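You operate a simulated robot arm through the tools that you are given. There is no shell and no other tool.

You run a simulated two-armed robot. Do the job below in one go: nothing can be reset, and whatever is moved stays where it is left.

Task
Centre the coil, put the WHEEL lever back to lock and turn the brake till the pull reads GOOD.

Only the result counts: the job must be done as asked and must still hold three seconds after the hand-in. Knocking over, shifting, dropping, spilling or breaking anything else fails it.

Robot
Two 7-joint arms with fingered hands on one trunk that stands fixed in place. Base frame: the origin is at the foot of the trunk, x ahead of it, y to its left, z up. Units: mm, degrees, N and s.
The left shoulder is at [70, 172, 1227], the right one opposite. Each reaches about 1156 mm from its shoulder. Payload 5 kg a hand.
The tool frame of a hand sits at the grasp point between the pads (the TCP): z along the fingers, y along the line on which they close. The tips reach 43 mm beyond it. The gripper opens to 144 mm; its body begins 50 mm behind the TCP. The gripper is a hand of 5 fingers: y runs from the thumb to the fingers, the wrist lies at [-21, -124, -221] in the tool frame, and closing takes about 1.5 s.
Orientation is told as [roll, pitch, yaw] about the base's x, y, z axes, in that order, counted from this pose: with the fingers straight down and the wrist toward the robot, the tool's x, y and z point along [0, 1, 0], [1, 0, 0] and [0, 0, -1] of the base frame.

Tools
- The arms move only by the tool play_rows. It takes "left_deltas", "right_deltas" or both (then of equal length, played together; a hand with none holds still); each is a list that holds one entry, the list of rows, each a list of 6 numbers: the shift along the tool's x, y, z in mm, then the turn, a rotation vector about the tool's x, y, z in degrees. In form: [[[tx, ty, tz, ax, ay, az], ...]]. A call has 1 to 20 rows; each row shifts and turns the commanded pose from where the row before left it, along the tool's axes as they then stand. "left_fingers" and "right_fingers" are, for a hand that has rows, the opening, from 0 (shut) to 1 (fully open), set as the call begins (left out, the last holds). Each row takes 0.2 s and may step no farther than 50 mm and 8.6 degrees from the row before; otherwise, or with a gripper value out of range, the whole call is refused. Where a pose cannot be reached the arm comes as near as it can. A force on the tool above 50 N (or 10 N above the force at the start of the call, whichever is more), or a blocked arm, ends the call early, and 0.2 s more pass. The fingers move at their own pace (about 45 mm/s each) and stop on an object; they squeeze with about 28 N. The grip force told is the motor's: it shows also when the fingers shut on nothing. Time passes only in rows, and 0.2 s behind the last, so rows that do not move let the fingers close. The reply holds the time, the measured pose of the TCP, the force on the tool along the base axes, the opening and the grip force, in the units named above and with some noise, with the torque about the TCP (base axes, N m) and any sound that the robot's microphone picked up.
- Cameras (640 x 400 px; columns grow to the right, rows downward): "scene" is now at [134.5, -2.9, 1448.9]; the picture's right is [-0.06, -1.00, 0.00], its down [-0.69, 0.04, -0.72] and it looks along [0.72, -0.05, -0.69] (base axes); focal length 334 px, centre (320, 200). "left" rides on the left gripper at [-86, -108, -168] in its tool frame; the picture's right is [-0.80, -0.28, 0.53], its down [0.54, -0.73, 0.42] and it looks along [0.27, 0.63, 0.73] (tool axes); focal length 275 px, centre (320, 200). "right" rides on the right gripper at [86, -108, -168] in its tool frame; the picture's right is [-0.80, 0.28, -0.53], its down [-0.54, -0.73, 0.42] and it looks along [-0.27, 0.63, 0.73] (tool axes); focal length 275 px, centre (320, 200). There is no depth. A picture from a camera that has moved, and an enlarged one, comes with that camera's place and axes in the base frame and with its lens.
- snapshot(camera): a new picture of that camera. No time passes.
- lift_body(by): slides the trunk up (or, below 0, down) by that many mm; the arms and the scene camera ride with it, the base frame stays. It gives what a move gives, with no picture.
- set_fingers(index, middle, ring, little, thumb_bend, thumb_turn, hand): sets how far each is bent, from 0 (flat) to 100 (curled in); at 30 the hand is open as for a grip, at 70 the pads meet at the TCP. One left out holds its place. A second passes; each finger stops where it meets its share of the squeeze, and holds until it gets a number again. A gripper value or a shape takes the hand back. It gives what a move gives, with no picture; readings hold the bend of each and the force on index, middle, ring, little, thumb and palm. thumb_turn goes from beside the hand (0) to across from the fingers (100), as for a grip.
- grasp_type(shape, hand): the hand has 5 fingers and takes this shape, open, in about a second: jaw (thumb against the fingers, like two jaws); tri (thumb and two fingers); tip (a fingertip pinch); poke (one finger out to press); point (the index stretched); flat (the hand flat); cup (the hand cupped); fist (a fist). The gripper value then closes the fingers along that shape, each until it touches; the sizes above hold for jaw. It gives what a move gives, with no picture.
- pan_tilt(pan, tilt): turns the head with the scene camera to pan (to the left, within 86 degrees either way) and tilt (down, from -29 to 69), counted from straight ahead of the robot. It gives what a move gives.
- close_up(camera, box): a new picture of the part [left, top, right, bottom] of that camera's present view, enlarged. No time passes.
- hand_in(): hands the job in; it is judged then, once.

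Places have to be worked out from the pictures, the camera data and where the tool is seen. Open the grippers and draw the arms clear of the work before you hand the job in, unless the task says otherwise.

The tools are called after ">>>" by a JSON object that holds its "api" and its "payload". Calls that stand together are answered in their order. play_rows: Moves the arms, as the interface text tells. Its arguments: {"type":"object","properties":{"left_deltas":{"type":"array","items":{"type":"array","items":{"type":"array","items":{"type":"number"}}}},"left_fingers":{"type":"number"},"right_deltas":{"type":"array","items":{"type":"array","items":{"type":"array","items":{"type":"number"}}}},"right_fingers":{"type":"number"}},"required":[]} The other tools are called the same way: lift_body (by) moves the trunk up or down; grasp_type (shape, hand) gives the hand a shape; set_fingers (index, middle, ring, little, thumb_bend, thumb_turn, hand) moves the fingers one by one; pan_tilt (pan, tilt) turns the head that bears the scene camera; snapshot (camera) takes a picture; close_up (camera, box) takes an enlarged picture of a part of a camera's view; hand_in () hands the job in.

At the start:

```text
t: 0.0
left_eef_pos: [619.9, 314.4, 1039.3]
left_tcp_rot: [0.0, 0.0, 0.0]
left_force: [0.0, -0.3, -0.1]
left_wrist_torque: [0.01, 0.01, -0.01]
left_opening: 143.5
left_grip_force: 0.0
left_shape: jaw
left_bend: [30.0, 30.0, 30.0, 30.0, 30.0, 98.0]
left_finger forces: [0.1, 0.1, 0.1, 0.0, 0.0, 0.0]
right_eef_pos: [735.0, -236.7, 996.7]
right_tcp_rot: [0.0, 0.0, -0.1]
right_force: [0.0, -0.2, 0.8]
right_wrist_torque: [0.02, -0.02, 0.01]
right_opening: 143.8
right_grip_force: 0.0
right_shape: jaw
right_bend: [30.0, 30.0, 30.0, 30.0, 30.0, 98.0]
right_finger forces: [0.0, 0.1, 0.0, 0.0, 0.1, 0.0]
trunk travel left (down, up): [-325.0, 615.0]
head pan, tilt (commanded): [-3.6, 43.7]
```

scene: 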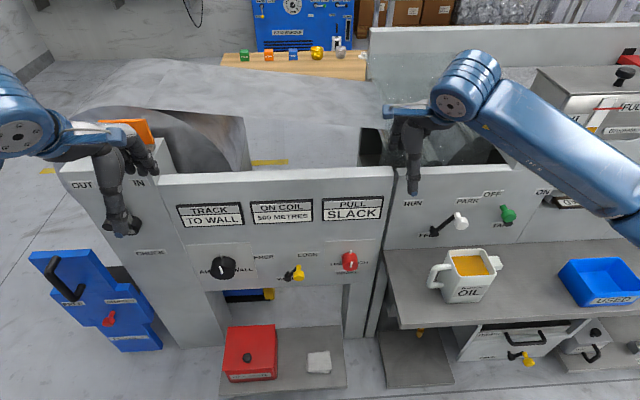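
right: 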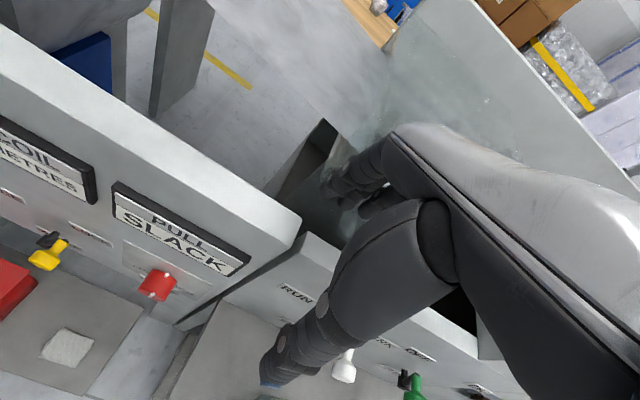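
left: 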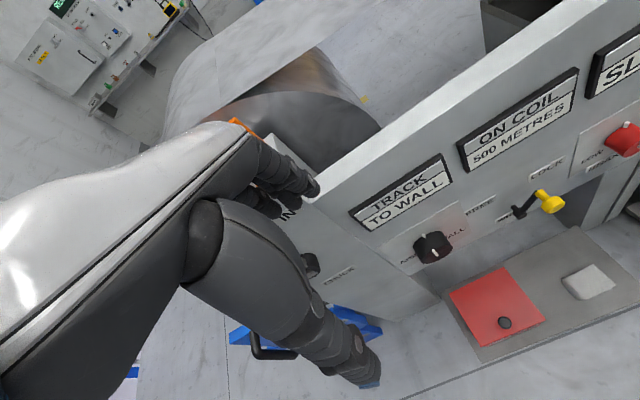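

The first pictures show a panel with displays TRACK / ON COIL / PULL, a black knob, a yellow lever and a red knob. I take enlarged views to read the labels.

>>> {"api": "close_up", "payload": {"camera": "scene", "box": [160, 180, 400, 330]}}

>>> {"api": "close_up", "payload": {"camera": "scene", "box": [380, 170, 580, 295]}}

>>> {"api": "close_up", "payload": {"camera": "scene", "box": [20, 150, 220, 275]}}

>>> {"api": "close_up", "payload": {"camera": "left", "box": [280, 100, 640, 325]}}

```text
2.67 times, centred on (280, 255) of scene
camera zoom: at [134.5, -2.9, 1448.9], right [-0.06, -1.0, 0.0], down [-0.69, 0.04, -0.72], along [0.72, -0.05, -0.69], focal length 892 px, centre (427, 53)
```

zoom: 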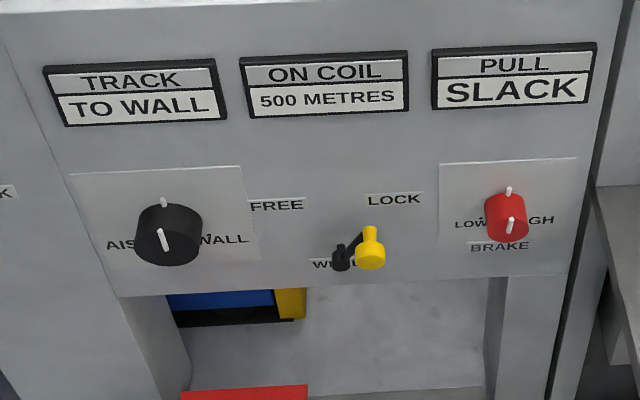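

```text
3.20 times, centred on (480, 232) of scene
camera zoom: at [134.5, -2.9, 1448.9], right [-0.06, -1.0, 0.0], down [-0.69, 0.04, -0.72], along [0.72, -0.05, -0.69], focal length 1070 px, centre (-192, 96)
```

zoom: 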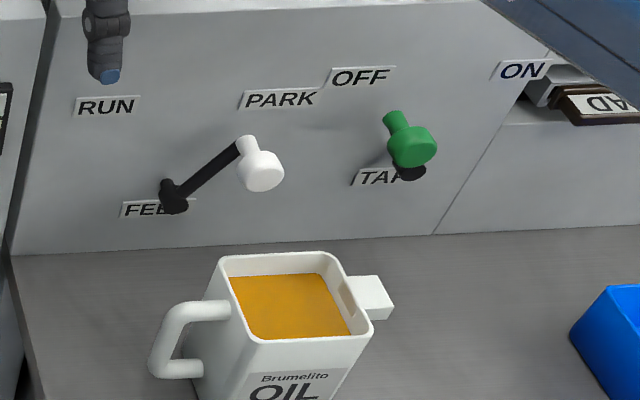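

```text
3.20 times, centred on (120, 212) of scene
camera zoom: at [134.5, -2.9, 1448.9], right [-0.06, -1.0, 0.0], down [-0.69, 0.04, -0.72], along [0.72, -0.05, -0.69], focal length 1070 px, centre (960, 160)
```

zoom: 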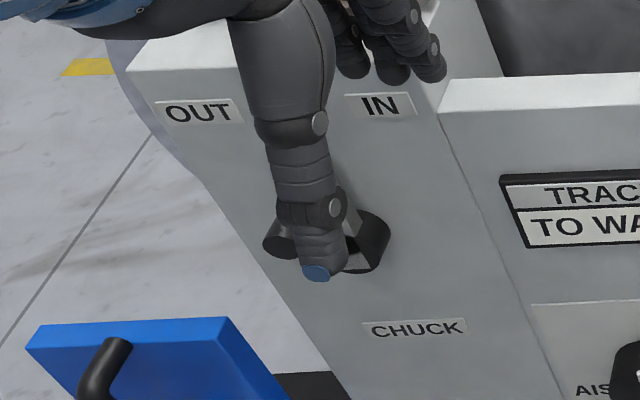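

```text
1.78 times, centred on (460, 212) of left
camera zoom: at [509.4, 228.9, 1206.6], right [-0.28, -0.8, -0.53], down [-0.73, 0.54, -0.42], along [0.63, 0.27, -0.73], focal length 489 px, centre (71, 178)
```

zoom: 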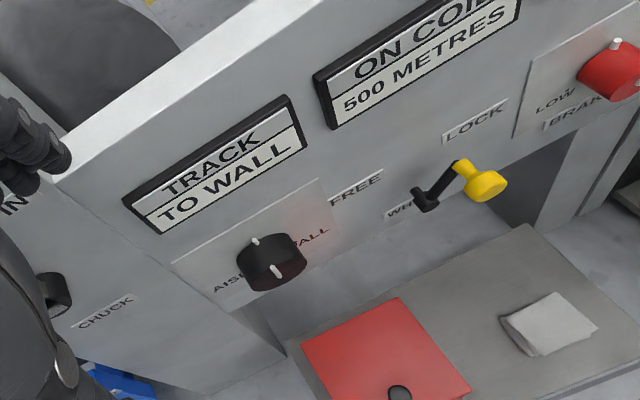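

The lever already points at LOCK, so the coil probably only moves with it at FREE. I zoom further on each control and tilt the head for a more centred view.

>>> {"api": "close_up", "payload": {"camera": "scene", "box": [185, 240, 265, 290]}}

>>> {"api": "close_up", "payload": {"camera": "scene", "box": [310, 235, 390, 285]}}

>>> {"api": "close_up", "payload": {"camera": "scene", "box": [250, 240, 330, 290]}}

>>> {"api": "close_up", "payload": {"camera": "right", "box": [0, 100, 320, 300]}}

>>> {"api": "close_up", "payload": {"camera": "left", "box": [0, 0, 320, 200]}}

```text
8.00 times, centred on (225, 265) of scene
camera zoom: at [134.5, -2.9, 1448.9], right [-0.06, -1.0, 0.0], down [-0.69, 0.04, -0.72], along [0.72, -0.05, -0.69], focal length 2675 px, centre (1080, -320)
```

zoom: 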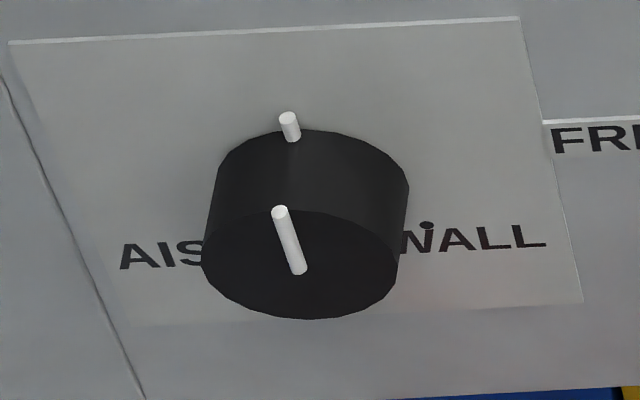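

```text
8.00 times, centred on (350, 260) of scene
camera zoom: at [134.5, -2.9, 1448.9], right [-0.06, -1.0, 0.0], down [-0.69, 0.04, -0.72], along [0.72, -0.05, -0.69], focal length 2675 px, centre (80, -280)
```

zoom: 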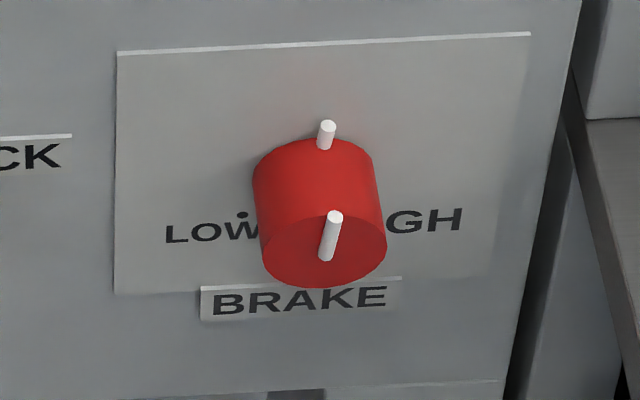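

```text
8.00 times, centred on (290, 265) of scene
camera zoom: at [134.5, -2.9, 1448.9], right [-0.06, -1.0, 0.0], down [-0.69, 0.04, -0.72], along [0.72, -0.05, -0.69], focal length 2675 px, centre (560, -320)
```

zoom: 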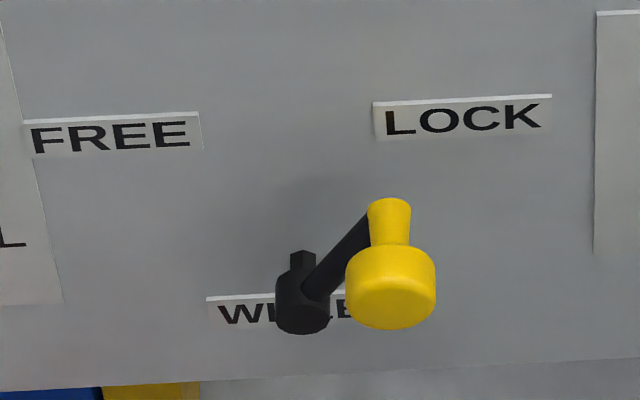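

```text
2.00 times, centred on (160, 200) of right
camera zoom: at [626.8, -151.2, 1165.4], right [0.28, -0.8, 0.53], down [-0.73, -0.54, -0.42], along [0.63, -0.27, -0.73], focal length 551 px, centre (640, 200)
```

zoom: 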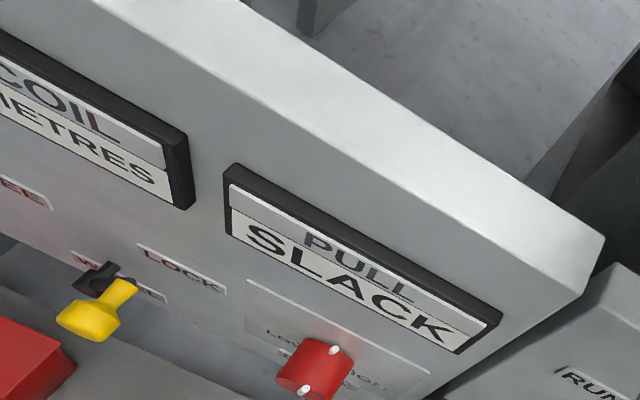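

```text
2.00 times, centred on (160, 100) of left
camera zoom: at [509.4, 228.9, 1206.6], right [-0.28, -0.8, -0.53], down [-0.73, 0.54, -0.42], along [0.63, 0.27, -0.73], focal length 551 px, centre (640, 400)
```

zoom: 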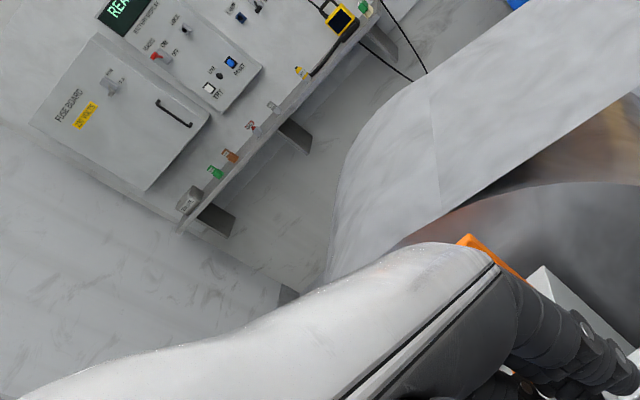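

The lever points at LOCK, both knobs point straight up, and the panel face is at about x 774 with the controls at z of about 580. I first draw both hands back from the panel before lowering the trunk for better reach and view.

>>> {"api": "play_rows", "payload": {"left_deltas": [[[0, -30, 0, 0, 0, 0], [0, -40, 0, 0, 0, 0], [0, -40, 0, 0, 0, 0], [0, -40, 0, 0, 0, 0], [0, -20, 0, 0, 0, 0], [0, 0, 0, 0, 0, 0]]], "right_deltas": [[[0, -30, 0, 0, 0, 0], [0, -45, 0, 0, 0, 0], [0, -45, 0, 0, 0, 0], [0, -45, 0, 0, 0, 0], [0, -45, 0, 0, 0, 0], [0, -40, 0, 0, 0, 0]]]}}

```text
t: 1.4
left_eef_pos: [523.5, 335.6, 1052.2]
left_tcp_rot: [-0.1, 0.2, 0.0]
left_force: [0.4, -0.2, -0.7]
left_wrist_torque: [-0.02, 0.03, -0.03]
left_opening: 143.7
left_grip_force: 0.0
left_shape: jaw
left_bend: [30.0, 30.0, 30.0, 30.0, 30.0, 98.0]
left_finger forces: [0.1, 0.1, 0.0, 0.0, 0.1, 0.0]
left hand out of reach, approached as far as the arm can: row 3, 4, 5
right_eef_pos: [542.8, -237.3, 995.3]
right_tcp_rot: [0.1, 0.2, 0.0]
right_force: [0.0, 0.0, -0.6]
right_wrist_torque: [0.0, 0.04, 0.04]
right_opening: 143.8
right_grip_force: 0.1
right_shape: jaw
right_bend: [30.0, 30.0, 30.0, 30.0, 30.0, 98.0]
right_finger forces: [0.1, 0.0, 0.0, 0.1, 0.1, 0.1]
right hand out of reach, approached as far as the arm can: row 5, 6
trunk travel left (down, up): [-325.0, 615.0]
head pan, tilt (commanded): [-3.6, 43.7]
```

The hands are back to about x 530, in front of the panel. I lower the trunk by 200 mm to bring shoulders and head camera closer to the controls' level.

>>> {"api": "lift_body", "payload": {"by": -200}}

>>> {"api": "snapshot", "payload": {"camera": "scene"}}

>>> {"api": "snapshot", "payload": {"camera": "left"}}

>>> {"api": "snapshot", "payload": {"camera": "right"}}

```text
t: 3.6
left_eef_pos: [523.4, 334.5, 853.7]
left_tcp_rot: [0.0, 0.0, 0.0]
left_force: [-0.4, -0.2, 0.5]
left_wrist_torque: [0.0, -0.01, 0.0]
left_opening: 143.7
left_grip_force: 0.1
left_shape: jaw
left_bend: [30.0, 30.0, 30.0, 30.0, 30.0, 98.0]
left_finger forces: [0.1, 0.0, 0.1, 0.0, 0.0, 0.0]
right_eef_pos: [542.9, -236.7, 796.3]
right_tcp_rot: [0.0, 0.1, 0.0]
right_force: [0.2, -0.7, 0.3]
right_wrist_torque: [-0.04, -0.01, 0.0]
right_opening: 143.8
right_grip_force: 0.1
right_shape: jaw
right_bend: [30.0, 30.0, 30.0, 30.0, 30.0, 98.0]
right_finger forces: [0.0, 0.1, 0.0, 0.1, 0.1, 0.0]
trunk travel left (down, up): [-125.0, 815.0]
head pan, tilt (commanded): [-3.6, 43.7]
```

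```text
taken
camera scene: at [134.2, -2.9, 1249.0], right [-0.06, -1.0, 0.0], down [-0.69, 0.04, -0.72], along [0.72, -0.05, -0.69], focal length 334 px, centre (320, 200)
```

scene: 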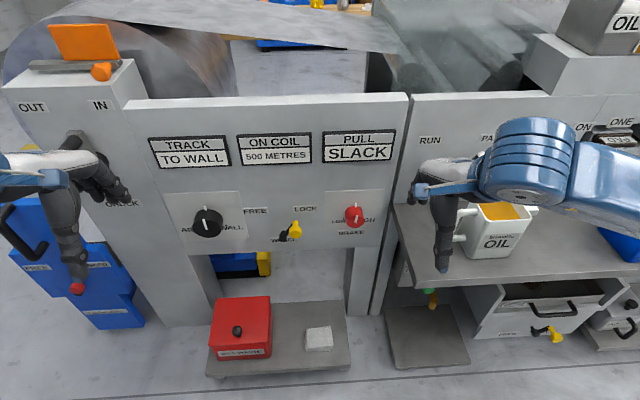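

```text
taken
camera left: at [414.1, 249.9, 1019.6], right [-0.29, -0.8, -0.53], down [-0.73, 0.54, -0.42], along [0.63, 0.27, -0.73], focal length 275 px, centre (320, 200)
```

left: 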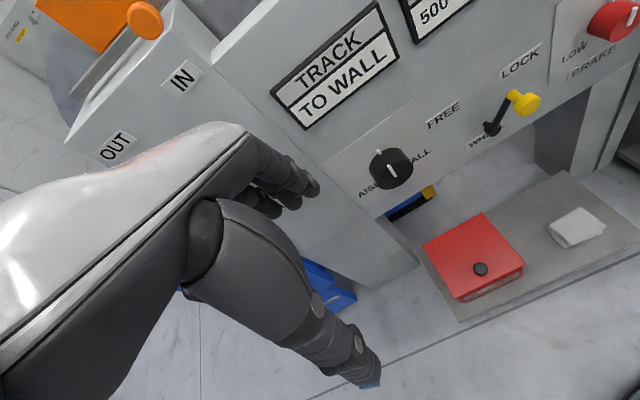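

```text
taken
camera right: at [434.0, -150.7, 965.0], right [0.28, -0.8, 0.53], down [-0.73, -0.54, -0.42], along [0.62, -0.27, -0.73], focal length 275 px, centre (320, 200)
```

right: 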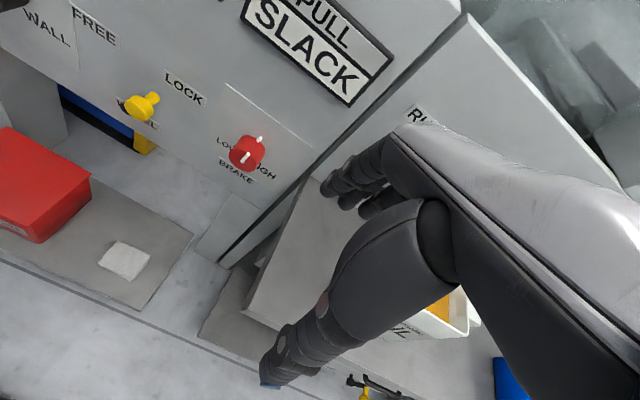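

The trunk is down 200 mm and the view is better. I take close-ups of the controls for triangulation against the earlier pictures.

>>> {"api": "close_up", "payload": {"camera": "scene", "box": [160, 190, 256, 250]}}

>>> {"api": "close_up", "payload": {"camera": "scene", "box": [240, 190, 336, 250]}}

>>> {"api": "close_up", "payload": {"camera": "scene", "box": [310, 190, 406, 250]}}

>>> {"api": "close_up", "payload": {"camera": "left", "box": [320, 80, 512, 200]}}

>>> {"api": "close_up", "payload": {"camera": "scene", "box": [0, 10, 160, 110]}}

```text
6.67 times, centred on (208, 220) of scene
camera zoom: at [134.2, -2.9, 1249.0], right [-0.06, -1.0, 0.0], down [-0.69, 0.04, -0.72], along [0.72, -0.05, -0.69], focal length 2230 px, centre (1067, 67)
```

zoom: 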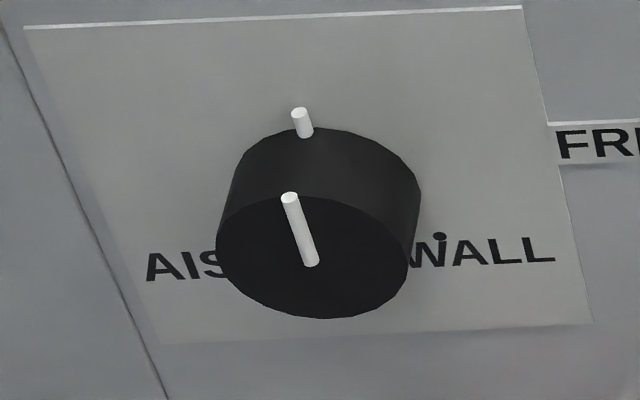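

```text
6.67 times, centred on (288, 220) of scene
camera zoom: at [134.2, -2.9, 1249.0], right [-0.06, -1.0, 0.0], down [-0.69, 0.04, -0.72], along [0.72, -0.05, -0.69], focal length 2230 px, centre (533, 67)
```

zoom: 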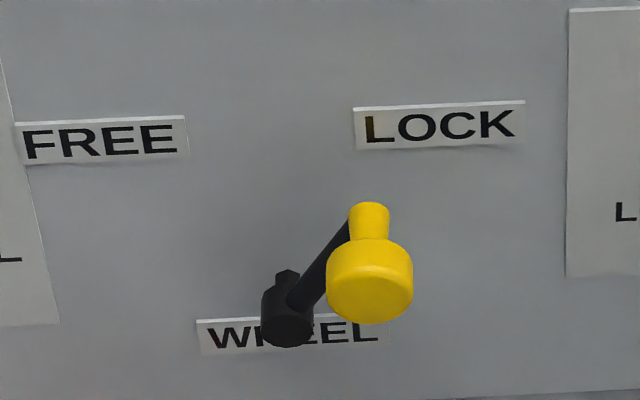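

```text
6.67 times, centred on (358, 220) of scene
camera zoom: at [134.2, -2.9, 1249.0], right [-0.06, -1.0, 0.0], down [-0.69, 0.04, -0.72], along [0.72, -0.05, -0.69], focal length 2230 px, centre (67, 67)
```

zoom: 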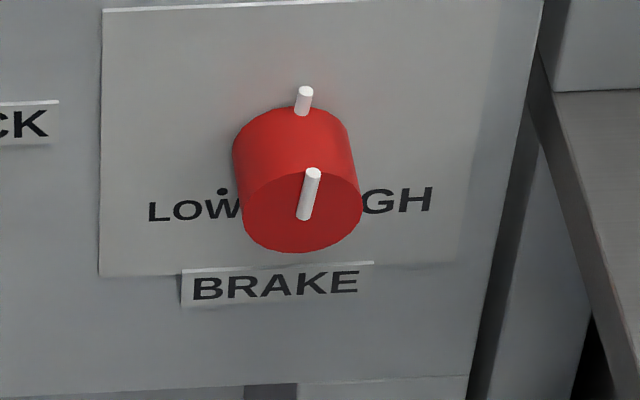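

```text
3.33 times, centred on (416, 140) of left
camera zoom: at [414.1, 249.9, 1019.6], right [-0.29, -0.8, -0.53], down [-0.73, 0.54, -0.42], along [0.63, 0.27, -0.73], focal length 918 px, centre (0, 400)
```

zoom: 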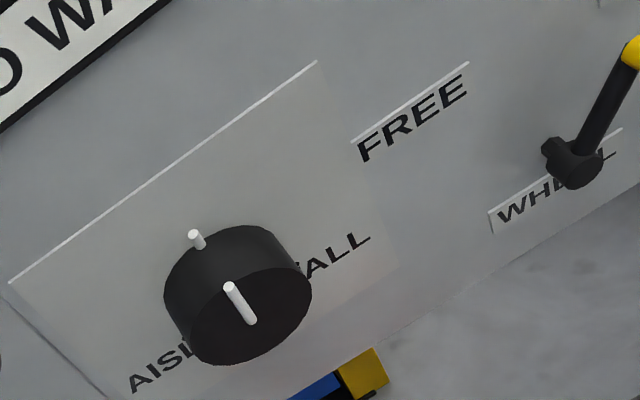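

```text
4.00 times, centred on (80, 60) of scene
camera zoom: at [134.2, -2.9, 1249.0], right [-0.06, -1.0, 0.0], down [-0.69, 0.04, -0.72], along [0.72, -0.05, -0.69], focal length 1338 px, centre (1280, 760)
```

zoom: 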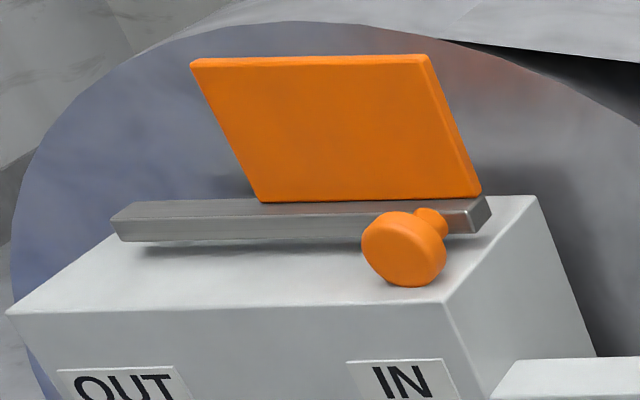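

Two heights triangulate the TRACK knob face to about [722, 253, 598], the BRAKE face to [714, -131, 607], the lever hub to [740, 63, 522] and its yellow knob to [705, 25, 583], with the panel at x 765. I bring the left hand down a bit and turn it so that the fingers point ahead.

>>> {"api": "play_rows", "payload": {"left_deltas": [[[0, 10, 40, 0, 0, 0], [0, 10, 40, 0, 0, 0], [0, 10, 40, 0, 0, 0], [0, 10, 0, -8, 0, 0], [0, 0, 0, -8.5, 0, 0], [0, 0, 0, -8.5, 0, 0], [0, 0, 0, -8.5, 0, 0], [0, 0, 0, -8.5, 0, 0], [0, 0, 0, -8.5, 0, 0], [0, 0, 0, -8.5, 0, 0], [0, 0, 0, -8.5, 0, 0], [0, 0, 0, -8.5, 0, 0], [0, 0, 0, -8.5, 0, 0], [0, 0, 0, -5.5, 0, 0]]]}}

>>> {"api": "snapshot", "payload": {"camera": "scene"}}

```text
t: 6.6
left_eef_pos: [571.5, 337.2, 728.5]
left_tcp_rot: [-52.4, -89.9, 52.6]
left_force: [0.0, 0.4, 0.3]
left_wrist_torque: [0.0, 0.02, 0.04]
left_opening: 144.1
left_grip_force: 0.1
left_shape: jaw
left_bend: [30.0, 30.0, 30.0, 30.0, 30.0, 98.0]
left_finger forces: [0.1, 0.0, 0.0, 0.0, 0.0, 0.0]
left hand out of reach, approached as far as the arm can: row 6
right_eef_pos: [542.2, -236.6, 795.9]
right_tcp_rot: [0.0, 0.1, 0.0]
right_force: [-0.3, -0.1, -0.1]
right_wrist_torque: [-0.03, 0.0, 0.01]
right_opening: 143.8
right_grip_force: 0.0
right_shape: jaw
right_bend: [30.0, 30.0, 30.0, 30.0, 30.0, 98.0]
right_finger forces: [0.0, 0.0, 0.0, 0.0, 0.1, 0.1]
trunk travel left (down, up): [-125.0, 815.0]
head pan, tilt (commanded): [-3.6, 43.7]
```

```text
taken
camera scene: at [134.5, -3.3, 1248.9], right [-0.06, -1.0, 0.0], down [-0.69, 0.04, -0.72], along [0.72, -0.04, -0.69], focal length 334 px, centre (320, 200)
```

scene: 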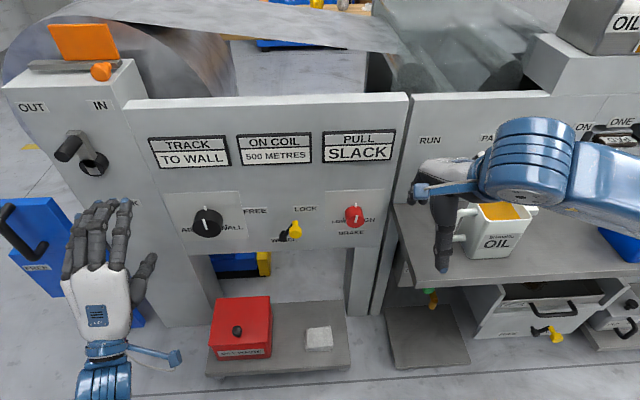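

The left hand now points ahead with thumb below and fingers above. I move it to stand about 70 mm in front of the TRACK knob.

>>> {"api": "play_rows", "payload": {"left_deltas": [[[-21, -33, 15, 0, 0, 0], [-21, -33, 15, 0, 0, 0], [-21, -33, 15, 0, 0, 0], [-21, -31, 15, 0, 0, 0], [0, 0, 0, 0, 0, 0]]]}}

>>> {"api": "snapshot", "payload": {"camera": "scene"}}

>>> {"api": "snapshot", "payload": {"camera": "left"}}

```text
t: 7.8
left_eef_pos: [630.5, 253.1, 594.2]
left_tcp_rot: [-14.1, -90.0, 14.1]
left_force: [-0.3, -0.5, 0.3]
left_wrist_torque: [-0.01, -0.02, -0.03]
left_opening: 143.9
left_grip_force: 0.1
left_shape: jaw
left_bend: [30.0, 30.0, 30.0, 30.0, 30.0, 98.0]
left_finger forces: [0.1, 0.0, 0.0, 0.0, 0.1, 0.1]
right_eef_pos: [541.5, -236.6, 796.8]
right_tcp_rot: [0.0, 0.0, -0.1]
right_force: [0.0, 0.1, 0.4]
right_wrist_torque: [-0.02, 0.01, 0.02]
right_opening: 144.0
right_grip_force: 0.0
right_shape: jaw
right_bend: [30.0, 30.0, 30.0, 30.0, 30.0, 98.0]
right_finger forces: [0.0, 0.1, 0.0, 0.0, 0.1, 0.0]
trunk travel left (down, up): [-125.0, 815.0]
head pan, tilt (commanded): [-3.6, 43.7]
```

```text
taken
camera scene: at [134.1, -2.9, 1248.9], right [-0.06, -1.0, 0.0], down [-0.69, 0.04, -0.72], along [0.72, -0.05, -0.69], focal length 334 px, centre (320, 200)
```

scene: 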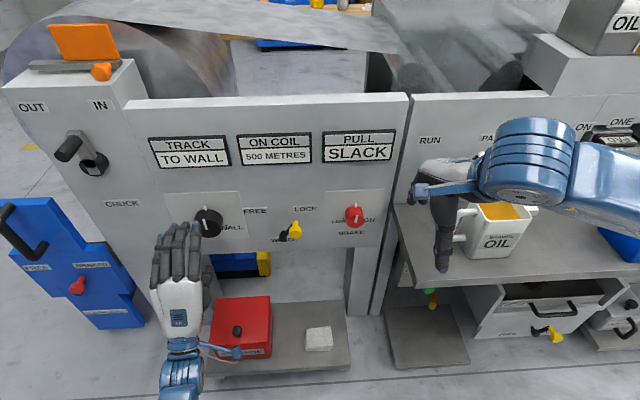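

```text
taken
camera left: at [461.2, 167.8, 486.0], right [0.53, -0.8, -0.28], down [0.42, 0.54, -0.73], along [0.73, 0.27, 0.63], focal length 275 px, centre (320, 200)
```

left: 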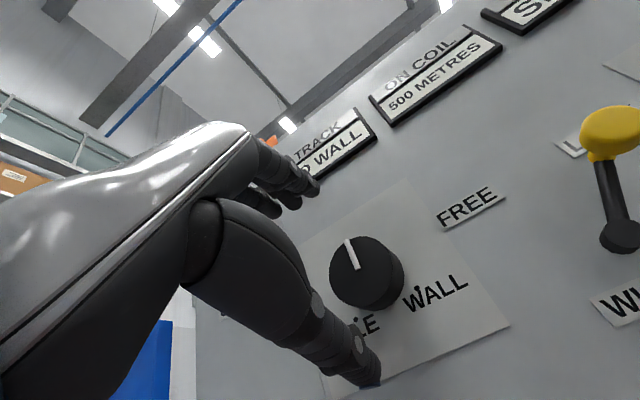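

The left camera confirms the knob lies right between thumb and fingers. Since the lever must go "back" to lock, I first free the wheel: I move across at x 630 to stand in front of the yellow lever knob.

>>> {"api": "play_rows", "payload": {"left_deltas": [[[-38, -2, 0, 0, 0, 0], [-38, -2, 0, 0, 0, 0], [-38, -2, 0, 0, 0, 0], [-38, -2, 0, 0, 0, 0], [-38, -2, 0, 0, 0, 0], [-38, -1, 0, 0, 0, 0], [0, 0, 0, 0, 0, 0]]]}}

>>> {"api": "snapshot", "payload": {"camera": "left"}}

>>> {"api": "snapshot", "payload": {"camera": "scene"}}

```text
t: 9.6
left_eef_pos: [627.0, 64.1, 586.3]
left_tcp_rot: [105.2, -83.6, -106.0]
left_force: [0.1, -0.8, -0.1]
left_wrist_torque: [-0.01, 0.0, 0.0]
left_opening: 143.7
left_grip_force: 0.0
left_shape: jaw
left_bend: [30.0, 30.0, 30.0, 30.0, 30.0, 98.0]
left_finger forces: [0.1, 0.0, 0.0, 0.1, 0.1, 0.0]
right_eef_pos: [538.0, -239.2, 798.9]
right_tcp_rot: [0.1, -0.2, -0.1]
right_force: [0.1, -0.5, -0.4]
right_wrist_torque: [0.11, -0.04, 0.0]
right_opening: 143.8
right_grip_force: 0.1
right_shape: jaw
right_bend: [30.0, 30.0, 30.0, 30.0, 30.0, 98.0]
right_finger forces: [0.0, 0.1, 0.0, 0.0, 0.0, 0.1]
trunk travel left (down, up): [-125.0, 815.0]
head pan, tilt (commanded): [-3.6, 43.7]
stopped in row 7 (left hand): the arm was blocked; the commanded pose is now the measured one
```

```text
taken
camera left: at [461.0, -7.0, 463.8], right [0.53, -0.77, -0.35], down [0.45, 0.61, -0.65], along [0.71, 0.19, 0.67], focal length 275 px, centre (320, 200)
```

left: 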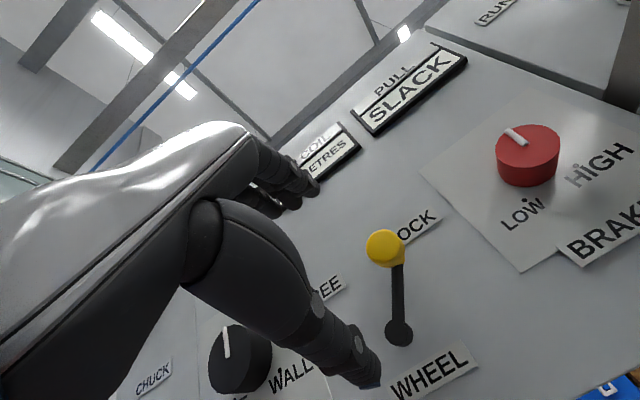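

```text
taken
camera scene: at [128.1, -6.4, 1250.5], right [-0.06, -1.0, 0.0], down [-0.69, 0.05, -0.73], along [0.72, -0.04, -0.69], focal length 334 px, centre (320, 200)
```

scene: 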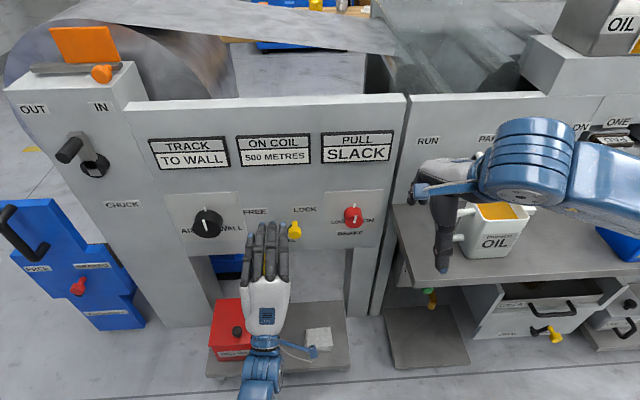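

The left arm got blocked at y 64 in this palm-down posture (elbow against the trunk, most likely). I back off to the left and roll the hand clockwise so that the wrist lies on the arm's own side.

>>> {"api": "play_rows", "payload": {"left_deltas": [[[30, 0, -5, 0, 0, 0], [40, 0, -5, 0, 0, 0], [40, 0, 0, 0, 0, 0], [0, 0, 0, 0, 0, 8], [0, 0, 0, 0, 0, 8], [0, 0, 0, 0, 0, 8], [0, 0, 0, 0, 0, 8], [0, 0, 0, 0, 0, 0]]]}}

>>> {"api": "snapshot", "payload": {"camera": "scene"}}

```text
t: 11.4
left_eef_pos: [621.0, 172.4, 588.4]
left_tcp_rot: [91.3, -52.1, -91.9]
left_force: [-0.5, -0.1, -0.4]
left_wrist_torque: [-0.01, -0.01, -0.01]
left_opening: 144.0
left_grip_force: 0.0
left_shape: jaw
left_bend: [30.0, 30.0, 30.0, 30.0, 30.0, 98.0]
left_finger forces: [0.1, 0.1, 0.1, 0.1, 0.0, 0.2]
right_eef_pos: [541.6, -236.6, 795.5]
right_tcp_rot: [0.0, 0.0, 0.0]
right_force: [0.5, 0.2, 0.1]
right_wrist_torque: [0.0, 0.0, 0.02]
right_opening: 143.9
right_grip_force: 0.1
right_shape: jaw
right_bend: [30.0, 30.0, 30.0, 30.0, 30.0, 98.0]
right_finger forces: [0.1, 0.0, 0.1, 0.0, 0.0, 0.1]
trunk travel left (down, up): [-125.0, 815.0]
head pan, tilt (commanded): [-3.6, 43.7]
```

```text
taken
camera scene: at [134.3, -3.1, 1248.9], right [-0.06, -1.0, 0.0], down [-0.69, 0.04, -0.72], along [0.72, -0.05, -0.69], focal length 334 px, centre (320, 200)
```

scene: 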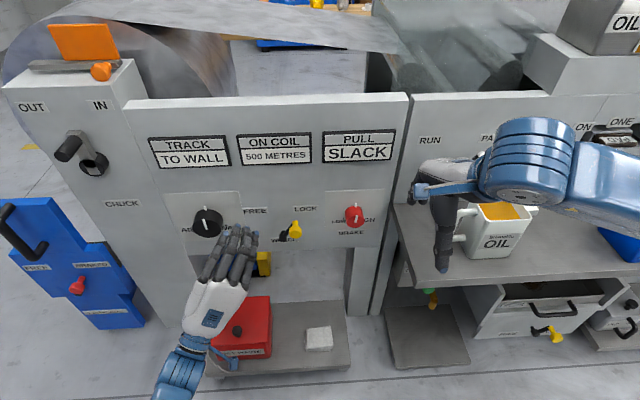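

The roll goes well; I continue it to about 90 degrees.

>>> {"api": "play_rows", "payload": {"left_deltas": [[[0, 0, 0, 0, 0, 8.5], [0, 0, 0, 0, 0, 8.5], [0, 0, 0, 0, 0, 8.5], [0, 0, 0, 0, 0, 8.5], [0, 0, 0, 0, 0, 8.5], [0, 0, 0, 0, 0, 8.5], [0, 0, 0, 0, 0, 0]]]}}

>>> {"api": "snapshot", "payload": {"camera": "scene"}}

>>> {"api": "snapshot", "payload": {"camera": "left"}}

```text
t: 13.0
left_eef_pos: [619.9, 174.5, 588.6]
left_tcp_rot: [90.9, -1.1, -90.7]
left_force: [-0.1, 0.1, 0.1]
left_wrist_torque: [0.0, 0.04, -0.02]
left_opening: 143.8
left_grip_force: 0.1
left_shape: jaw
left_bend: [30.0, 30.0, 30.0, 30.0, 30.0, 98.0]
left_finger forces: [0.0, 0.0, 0.0, 0.0, 0.1, 0.0]
right_eef_pos: [541.5, -237.6, 796.5]
right_tcp_rot: [0.1, 0.1, 0.0]
right_force: [0.7, 0.2, -0.3]
right_wrist_torque: [0.07, 0.04, 0.04]
right_opening: 143.8
right_grip_force: 0.0
right_shape: jaw
right_bend: [30.0, 30.0, 30.0, 30.0, 30.0, 98.0]
right_finger forces: [0.1, 0.0, 0.0, 0.0, 0.1, 0.0]
trunk travel left (down, up): [-125.0, 815.0]
head pan, tilt (commanded): [-3.6, 43.7]
```

```text
taken
camera scene: at [134.2, -3.1, 1248.9], right [-0.06, -1.0, 0.0], down [-0.69, 0.04, -0.72], along [0.72, -0.05, -0.69], focal length 334 px, centre (320, 200)
```

scene: 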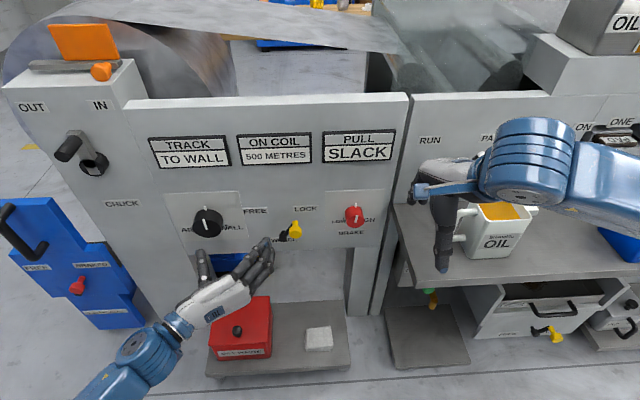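

```text
taken
camera left: at [455.4, 283.3, 496.5], right [0.55, 0.26, -0.79], down [0.43, 0.73, 0.54], along [0.72, -0.63, 0.29], focal length 275 px, centre (320, 200)
```

left: 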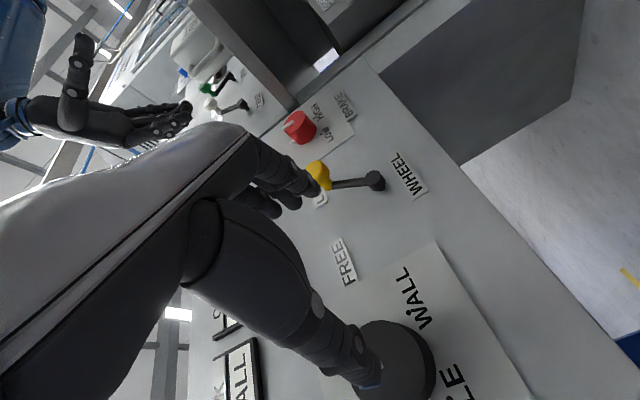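

The hand now has the thumb left and fingers right, wrist on the left. I move across to straddle the yellow lever knob, still at x 630.

>>> {"api": "play_rows", "payload": {"left_deltas": [[[-1, 37, 2, 0, 0, 0], [-1, 37, 3, 0, 0, 0], [-1, 37, 3, 0, 0, 0], [-1, 37, 2, 0, 0, 0], [0, 0, 0, 0, 0, 0]]]}}

>>> {"api": "snapshot", "payload": {"camera": "left"}}

>>> {"api": "snapshot", "payload": {"camera": "scene"}}

```text
t: 14.2
left_eef_pos: [630.8, 26.6, 587.2]
left_tcp_rot: [90.8, -1.2, -90.9]
left_force: [0.1, -0.3, -0.2]
left_wrist_torque: [0.02, -0.01, 0.05]
left_opening: 144.0
left_grip_force: 0.1
left_shape: jaw
left_bend: [30.0, 30.0, 30.0, 30.0, 30.0, 98.0]
left_finger forces: [0.0, 0.0, 0.1, 0.0, 0.0, 0.0]
right_eef_pos: [541.6, -236.0, 796.8]
right_tcp_rot: [0.1, 0.0, 0.0]
right_force: [0.1, 0.6, 0.9]
right_wrist_torque: [-0.05, 0.06, -0.01]
right_opening: 143.9
right_grip_force: 0.2
right_shape: jaw
right_bend: [30.0, 30.0, 30.0, 30.0, 30.0, 98.0]
right_finger forces: [0.0, 0.0, 0.0, 0.0, 0.0, 0.0]
trunk travel left (down, up): [-125.0, 815.0]
head pan, tilt (commanded): [-3.6, 43.7]
```

```text
taken
camera left: at [464.3, 135.5, 496.3], right [0.55, 0.26, -0.79], down [0.43, 0.73, 0.53], along [0.72, -0.63, 0.29], focal length 275 px, centre (320, 200)
```

left: 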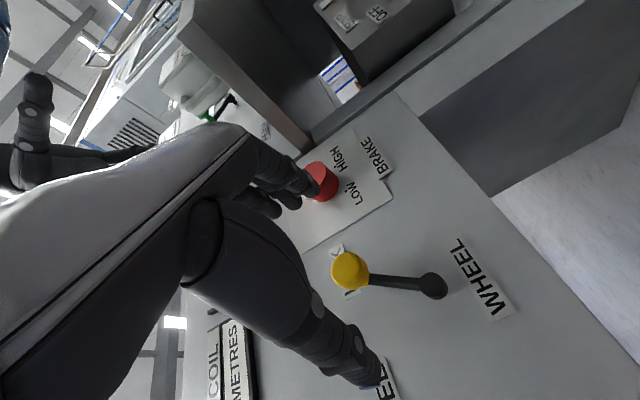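

```text
taken
camera scene: at [134.2, -2.7, 1248.9], right [-0.06, -1.0, 0.0], down [-0.69, 0.04, -0.72], along [0.72, -0.05, -0.69], focal length 334 px, centre (320, 200)
```

scene: 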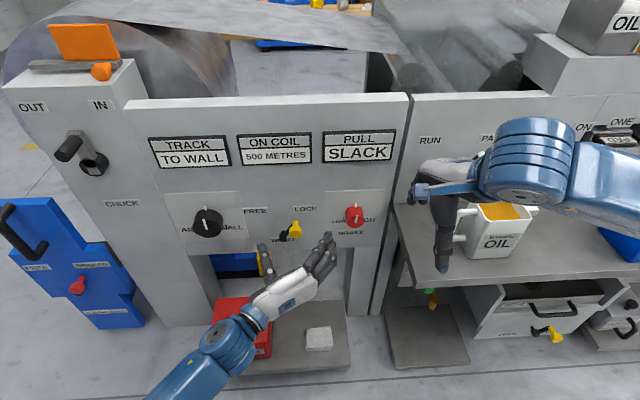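

The left camera puts the yellow knob at [705, 25, 588] and the hub at [740, 61, 528], right between thumb and fingers. I advance 62 mm so the finger ends straddle the knob.

>>> {"api": "play_rows", "payload": {"left_deltas": [[[0, 0, 16, 0, 0, 0], [0, 0, 16, 0, 0, 0], [0, 0, 16, 0, 0, 0], [0, 0, 14, 0, 0, 0], [0, 0, 0, 0, 0, 0]]]}}

>>> {"api": "snapshot", "payload": {"camera": "left"}}

>>> {"api": "close_up", "payload": {"camera": "scene", "box": [220, 190, 380, 290]}}

```text
t: 15.4
left_eef_pos: [689.5, 23.4, 588.2]
left_tcp_rot: [90.8, -1.1, -90.9]
left_force: [0.0, -0.1, -0.2]
left_wrist_torque: [-0.05, 0.04, 0.02]
left_opening: 143.8
left_grip_force: 0.0
left_shape: jaw
left_bend: [30.0, 30.0, 30.0, 30.0, 30.0, 98.0]
left_finger forces: [0.0, 0.0, 0.0, 0.2, 0.1, 0.0]
right_eef_pos: [540.7, -236.7, 795.1]
right_tcp_rot: [0.0, 0.0, 0.0]
right_force: [-0.1, 0.9, 0.7]
right_wrist_torque: [-0.02, 0.0, 0.03]
right_opening: 143.8
right_grip_force: 0.0
right_shape: jaw
right_bend: [30.0, 30.0, 30.0, 30.0, 30.0, 98.0]
right_finger forces: [0.0, 0.0, 0.1, 0.0, 0.0, 0.0]
trunk travel left (down, up): [-125.0, 815.0]
head pan, tilt (commanded): [-3.6, 43.7]
```

```text
taken
camera left: at [525.3, 133.6, 496.5], right [0.55, 0.26, -0.79], down [0.43, 0.73, 0.53], along [0.72, -0.63, 0.29], focal length 275 px, centre (320, 200)
```

left: 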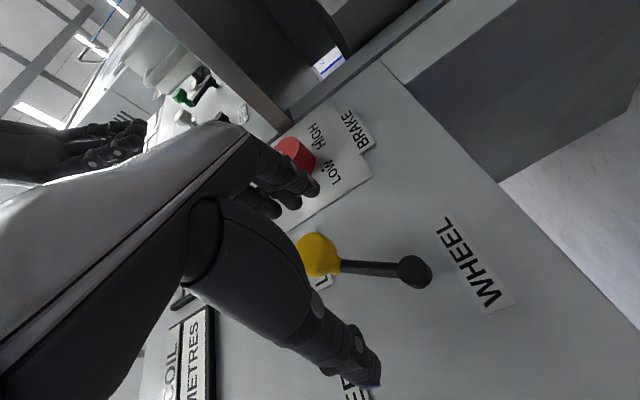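

```text
4.00 times, centred on (300, 240) of scene
camera zoom: at [134.3, -3.0, 1248.9], right [-0.06, -1.0, 0.0], down [-0.69, 0.04, -0.72], along [0.72, -0.05, -0.69], focal length 1338 px, centre (400, 40)
```

zoom: 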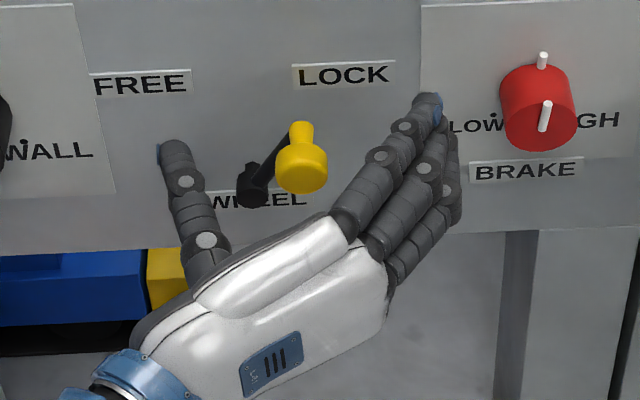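

Thumb and fingers straddle the lever knob cleanly. I close to a loose cage of about 42 mm around it.

>>> {"api": "play_rows", "payload": {"left_deltas": [[[0, 0, 0, 0, 0, 0], [0, 0, 0, 0, 0, 0], [0, 0, 0, 0, 0, 0], [0, 0, 0, 0, 0, 0], [0, 0, 0, 0, 0, 0], [0, 0, 0, 0, 0, 0], [0, 0, 0, 0, 0, 0]]], "left_fingers": 0.29}}

>>> {"api": "close_up", "payload": {"camera": "scene", "box": [220, 190, 380, 290]}}

>>> {"api": "snapshot", "payload": {"camera": "left"}}

```text
t: 17.0
left_eef_pos: [690.8, 23.3, 587.9]
left_tcp_rot: [90.8, -1.2, -90.9]
left_force: [-0.2, 0.8, -0.8]
left_wrist_torque: [-0.01, -0.02, 0.03]
left_opening: 42.1
left_grip_force: 0.0
left_shape: jaw
left_bend: [74.0, 54.0, 52.0, 48.0, 74.0, 100.0]
left_finger forces: [0.0, 0.0, 0.0, 0.0, 0.0, 0.0]
right_eef_pos: [541.7, -235.8, 794.8]
right_tcp_rot: [0.0, 0.1, -0.1]
right_force: [-0.1, -0.1, -0.1]
right_wrist_torque: [0.02, 0.01, 0.02]
right_opening: 143.9
right_grip_force: 0.1
right_shape: jaw
right_bend: [30.0, 30.0, 30.0, 30.0, 30.0, 98.0]
right_finger forces: [0.1, 0.0, 0.0, 0.0, 0.0, 0.0]
trunk travel left (down, up): [-125.0, 815.0]
head pan, tilt (commanded): [-3.6, 43.7]
```

```text
4.00 times, centred on (300, 240) of scene
camera zoom: at [134.4, -3.0, 1248.9], right [-0.06, -1.0, 0.0], down [-0.69, 0.04, -0.72], along [0.72, -0.05, -0.69], focal length 1338 px, centre (400, 40)
```

zoom: 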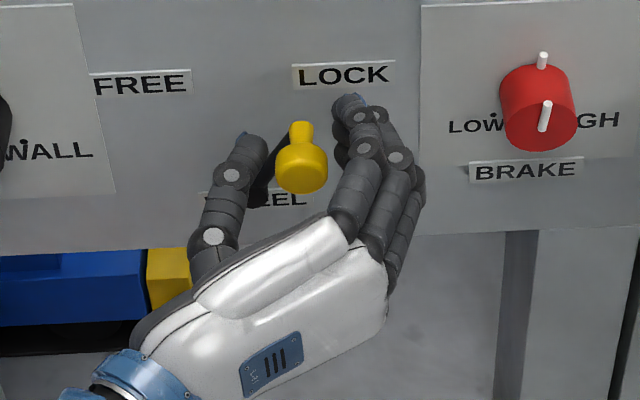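

```text
taken
camera left: at [525.2, 133.5, 496.5], right [0.55, 0.26, -0.79], down [0.43, 0.73, 0.53], along [0.72, -0.63, 0.29], focal length 275 px, centre (320, 200)
```

left: 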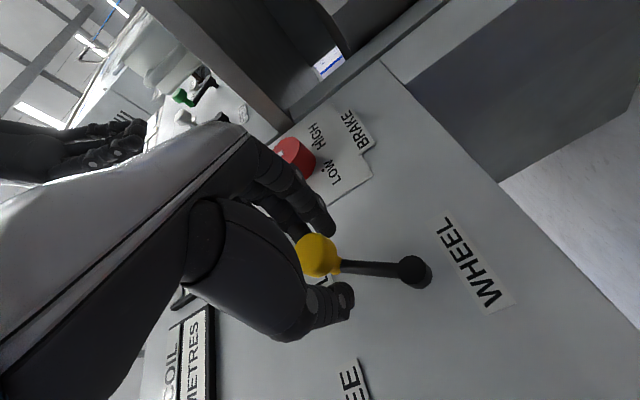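

The cage holds the knob loosely between thumb and fingers. I now carry it along its arc over the top toward FREE.

>>> {"api": "play_rows", "payload": {"left_deltas": [[[5.8, -12, 0, 0, 0, 0], [3.1, -11.7, 0, 0, 0, 0], [1.1, -12.2, 0, 0, 0, 0], [-1.1, -12.2, 0, 0, 0, 0], [-3.1, -11.7, 0, 0, 0, 0], [-5.8, -12.1, 0, 0, 0, 0], [0, 0, 0, 0, 0, 0]]]}}

>>> {"api": "close_up", "payload": {"camera": "scene", "box": [220, 190, 380, 290]}}

>>> {"api": "snapshot", "payload": {"camera": "left"}}

```text
t: 18.6
left_eef_pos: [691.4, 96.8, 586.2]
left_tcp_rot: [90.8, -1.3, -90.9]
left_force: [0.5, -0.4, 0.2]
left_wrist_torque: [-0.01, -0.01, -0.01]
left_opening: 42.1
left_grip_force: 0.1
left_shape: jaw
left_bend: [74.0, 54.0, 52.0, 48.0, 74.0, 100.0]
left_finger forces: [0.1, 0.9, 0.0, 0.1, 0.1, 0.0]
right_eef_pos: [541.4, -237.2, 795.4]
right_tcp_rot: [0.1, 0.1, 0.0]
right_force: [-0.4, 0.5, 0.0]
right_wrist_torque: [-0.01, -0.01, 0.01]
right_opening: 143.3
right_grip_force: 0.0
right_shape: jaw
right_bend: [30.0, 30.0, 30.0, 30.0, 30.0, 98.0]
right_finger forces: [0.0, 0.0, 0.0, 0.1, 0.1, 0.0]
trunk travel left (down, up): [-125.0, 815.0]
head pan, tilt (commanded): [-3.6, 43.7]
```

```text
4.00 times, centred on (300, 240) of scene
camera zoom: at [134.3, -3.1, 1248.8], right [-0.06, -1.0, 0.0], down [-0.69, 0.04, -0.72], along [0.72, -0.05, -0.69], focal length 1338 px, centre (400, 40)
```

zoom: 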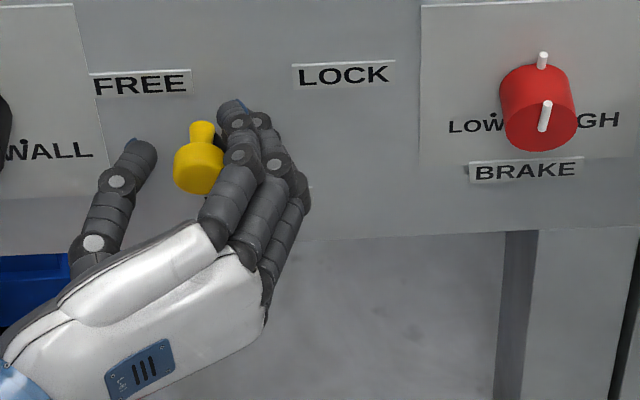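

```text
taken
camera left: at [526.0, 206.4, 494.7], right [0.55, 0.26, -0.79], down [0.43, 0.73, 0.53], along [0.72, -0.63, 0.29], focal length 275 px, centre (320, 200)
```

left: 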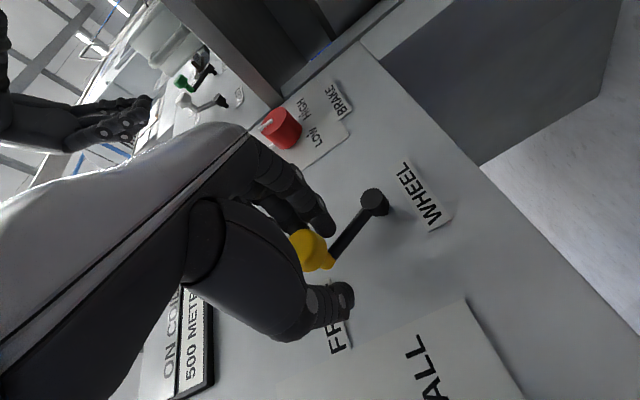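

The lever is now on the FREE side, mirrored from its LOCK position. I nudge a little further to feel for the stop.

>>> {"api": "play_rows", "payload": {"left_deltas": [[[-3, -4, 0, 0, 0, 0], [-3, -4, 0, 0, 0, 0], [0, 0, 0, 0, 0, 0]]]}}

>>> {"api": "close_up", "payload": {"camera": "scene", "box": [140, 120, 400, 282]}}

```text
t: 19.4
left_eef_pos: [691.2, 104.7, 581.4]
left_tcp_rot: [90.8, -1.1, -90.9]
left_force: [0.4, -0.6, 1.0]
left_wrist_torque: [0.0, 0.0, 0.0]
left_opening: 42.2
left_grip_force: 0.1
left_shape: jaw
left_bend: [74.0, 54.0, 52.0, 48.0, 74.0, 100.0]
left_finger forces: [0.1, 0.9, 0.0, 0.1, 0.0, 0.1]
right_eef_pos: [541.4, -236.4, 795.1]
right_tcp_rot: [0.0, 0.1, 0.0]
right_force: [-0.5, 0.0, 0.5]
right_wrist_torque: [-0.01, -0.01, 0.02]
right_opening: 143.8
right_grip_force: 0.0
right_shape: jaw
right_bend: [30.0, 30.0, 30.0, 30.0, 30.0, 98.0]
right_finger forces: [0.0, 0.1, 0.0, 0.0, 0.1, 0.0]
trunk travel left (down, up): [-125.0, 815.0]
head pan, tilt (commanded): [-3.6, 43.7]
```

```text
2.46 times, centred on (270, 201) of scene
camera zoom: at [134.3, -3.1, 1248.9], right [-0.06, -1.0, 0.0], down [-0.69, 0.04, -0.72], along [0.72, -0.05, -0.69], focal length 823 px, centre (443, 198)
```

zoom: 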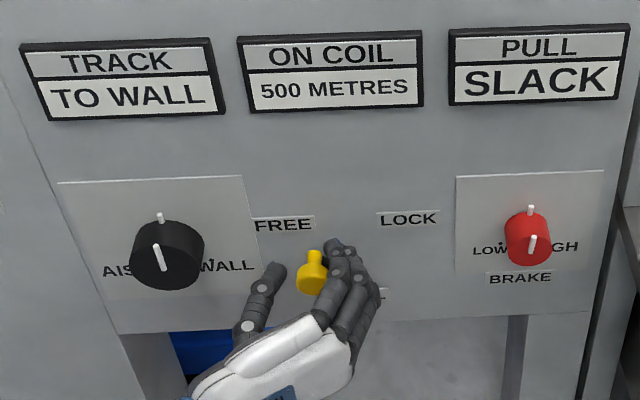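

No stop yet, only about 1 N of drag. I go on along the arc a little further.

>>> {"api": "play_rows", "payload": {"left_deltas": [[[-3, -3.5, 0, 0, 0, 0], [-3, -3, 0, 0, 0, 0], [0, 0, 0, 0, 0, 0]]]}}

>>> {"api": "close_up", "payload": {"camera": "scene", "box": [220, 190, 380, 290]}}

>>> {"api": "snapshot", "payload": {"camera": "left"}}

```text
t: 20.2
left_eef_pos: [691.6, 109.5, 576.0]
left_tcp_rot: [90.9, -1.2, -90.9]
left_force: [0.6, -5.6, 7.4]
left_wrist_torque: [-0.21, -0.19, -0.2]
left_opening: 43.7
left_grip_force: 0.0
left_shape: jaw
left_bend: [74.0, 52.0, 52.0, 48.0, 74.0, 100.0]
left_finger forces: [3.7, 4.5, 0.0, 0.0, 0.0, 0.0]
right_eef_pos: [540.1, -237.3, 795.8]
right_tcp_rot: [0.0, 0.1, 0.0]
right_force: [-1.1, 0.0, -1.1]
right_wrist_torque: [0.01, 0.0, -0.02]
right_opening: 144.0
right_grip_force: 0.0
right_shape: jaw
right_bend: [30.0, 30.0, 30.0, 30.0, 30.0, 98.0]
right_finger forces: [0.1, 0.0, 0.0, 0.0, 0.0, 0.0]
trunk travel left (down, up): [-125.0, 815.0]
head pan, tilt (commanded): [-3.6, 43.7]
```

```text
4.00 times, centred on (300, 240) of scene
camera zoom: at [133.7, -3.5, 1249.0], right [-0.06, -1.0, 0.0], down [-0.69, 0.04, -0.72], along [0.72, -0.05, -0.69], focal length 1338 px, centre (400, 40)
```

zoom: 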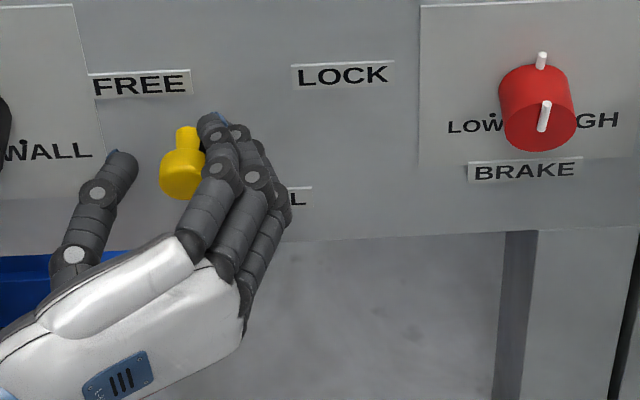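

```text
taken
camera left: at [526.4, 219.8, 484.0], right [0.55, 0.26, -0.79], down [0.43, 0.73, 0.53], along [0.72, -0.63, 0.29], focal length 275 px, centre (320, 200)
```

left: 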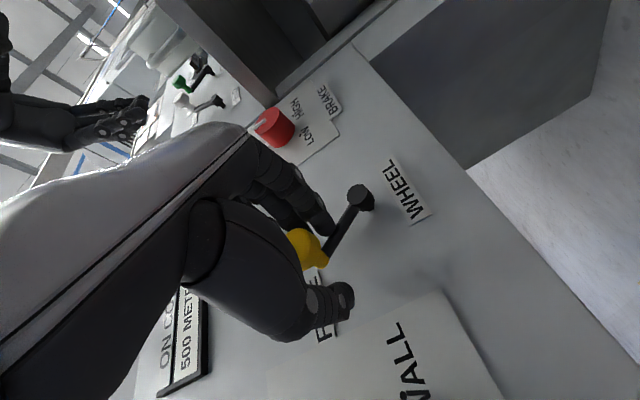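

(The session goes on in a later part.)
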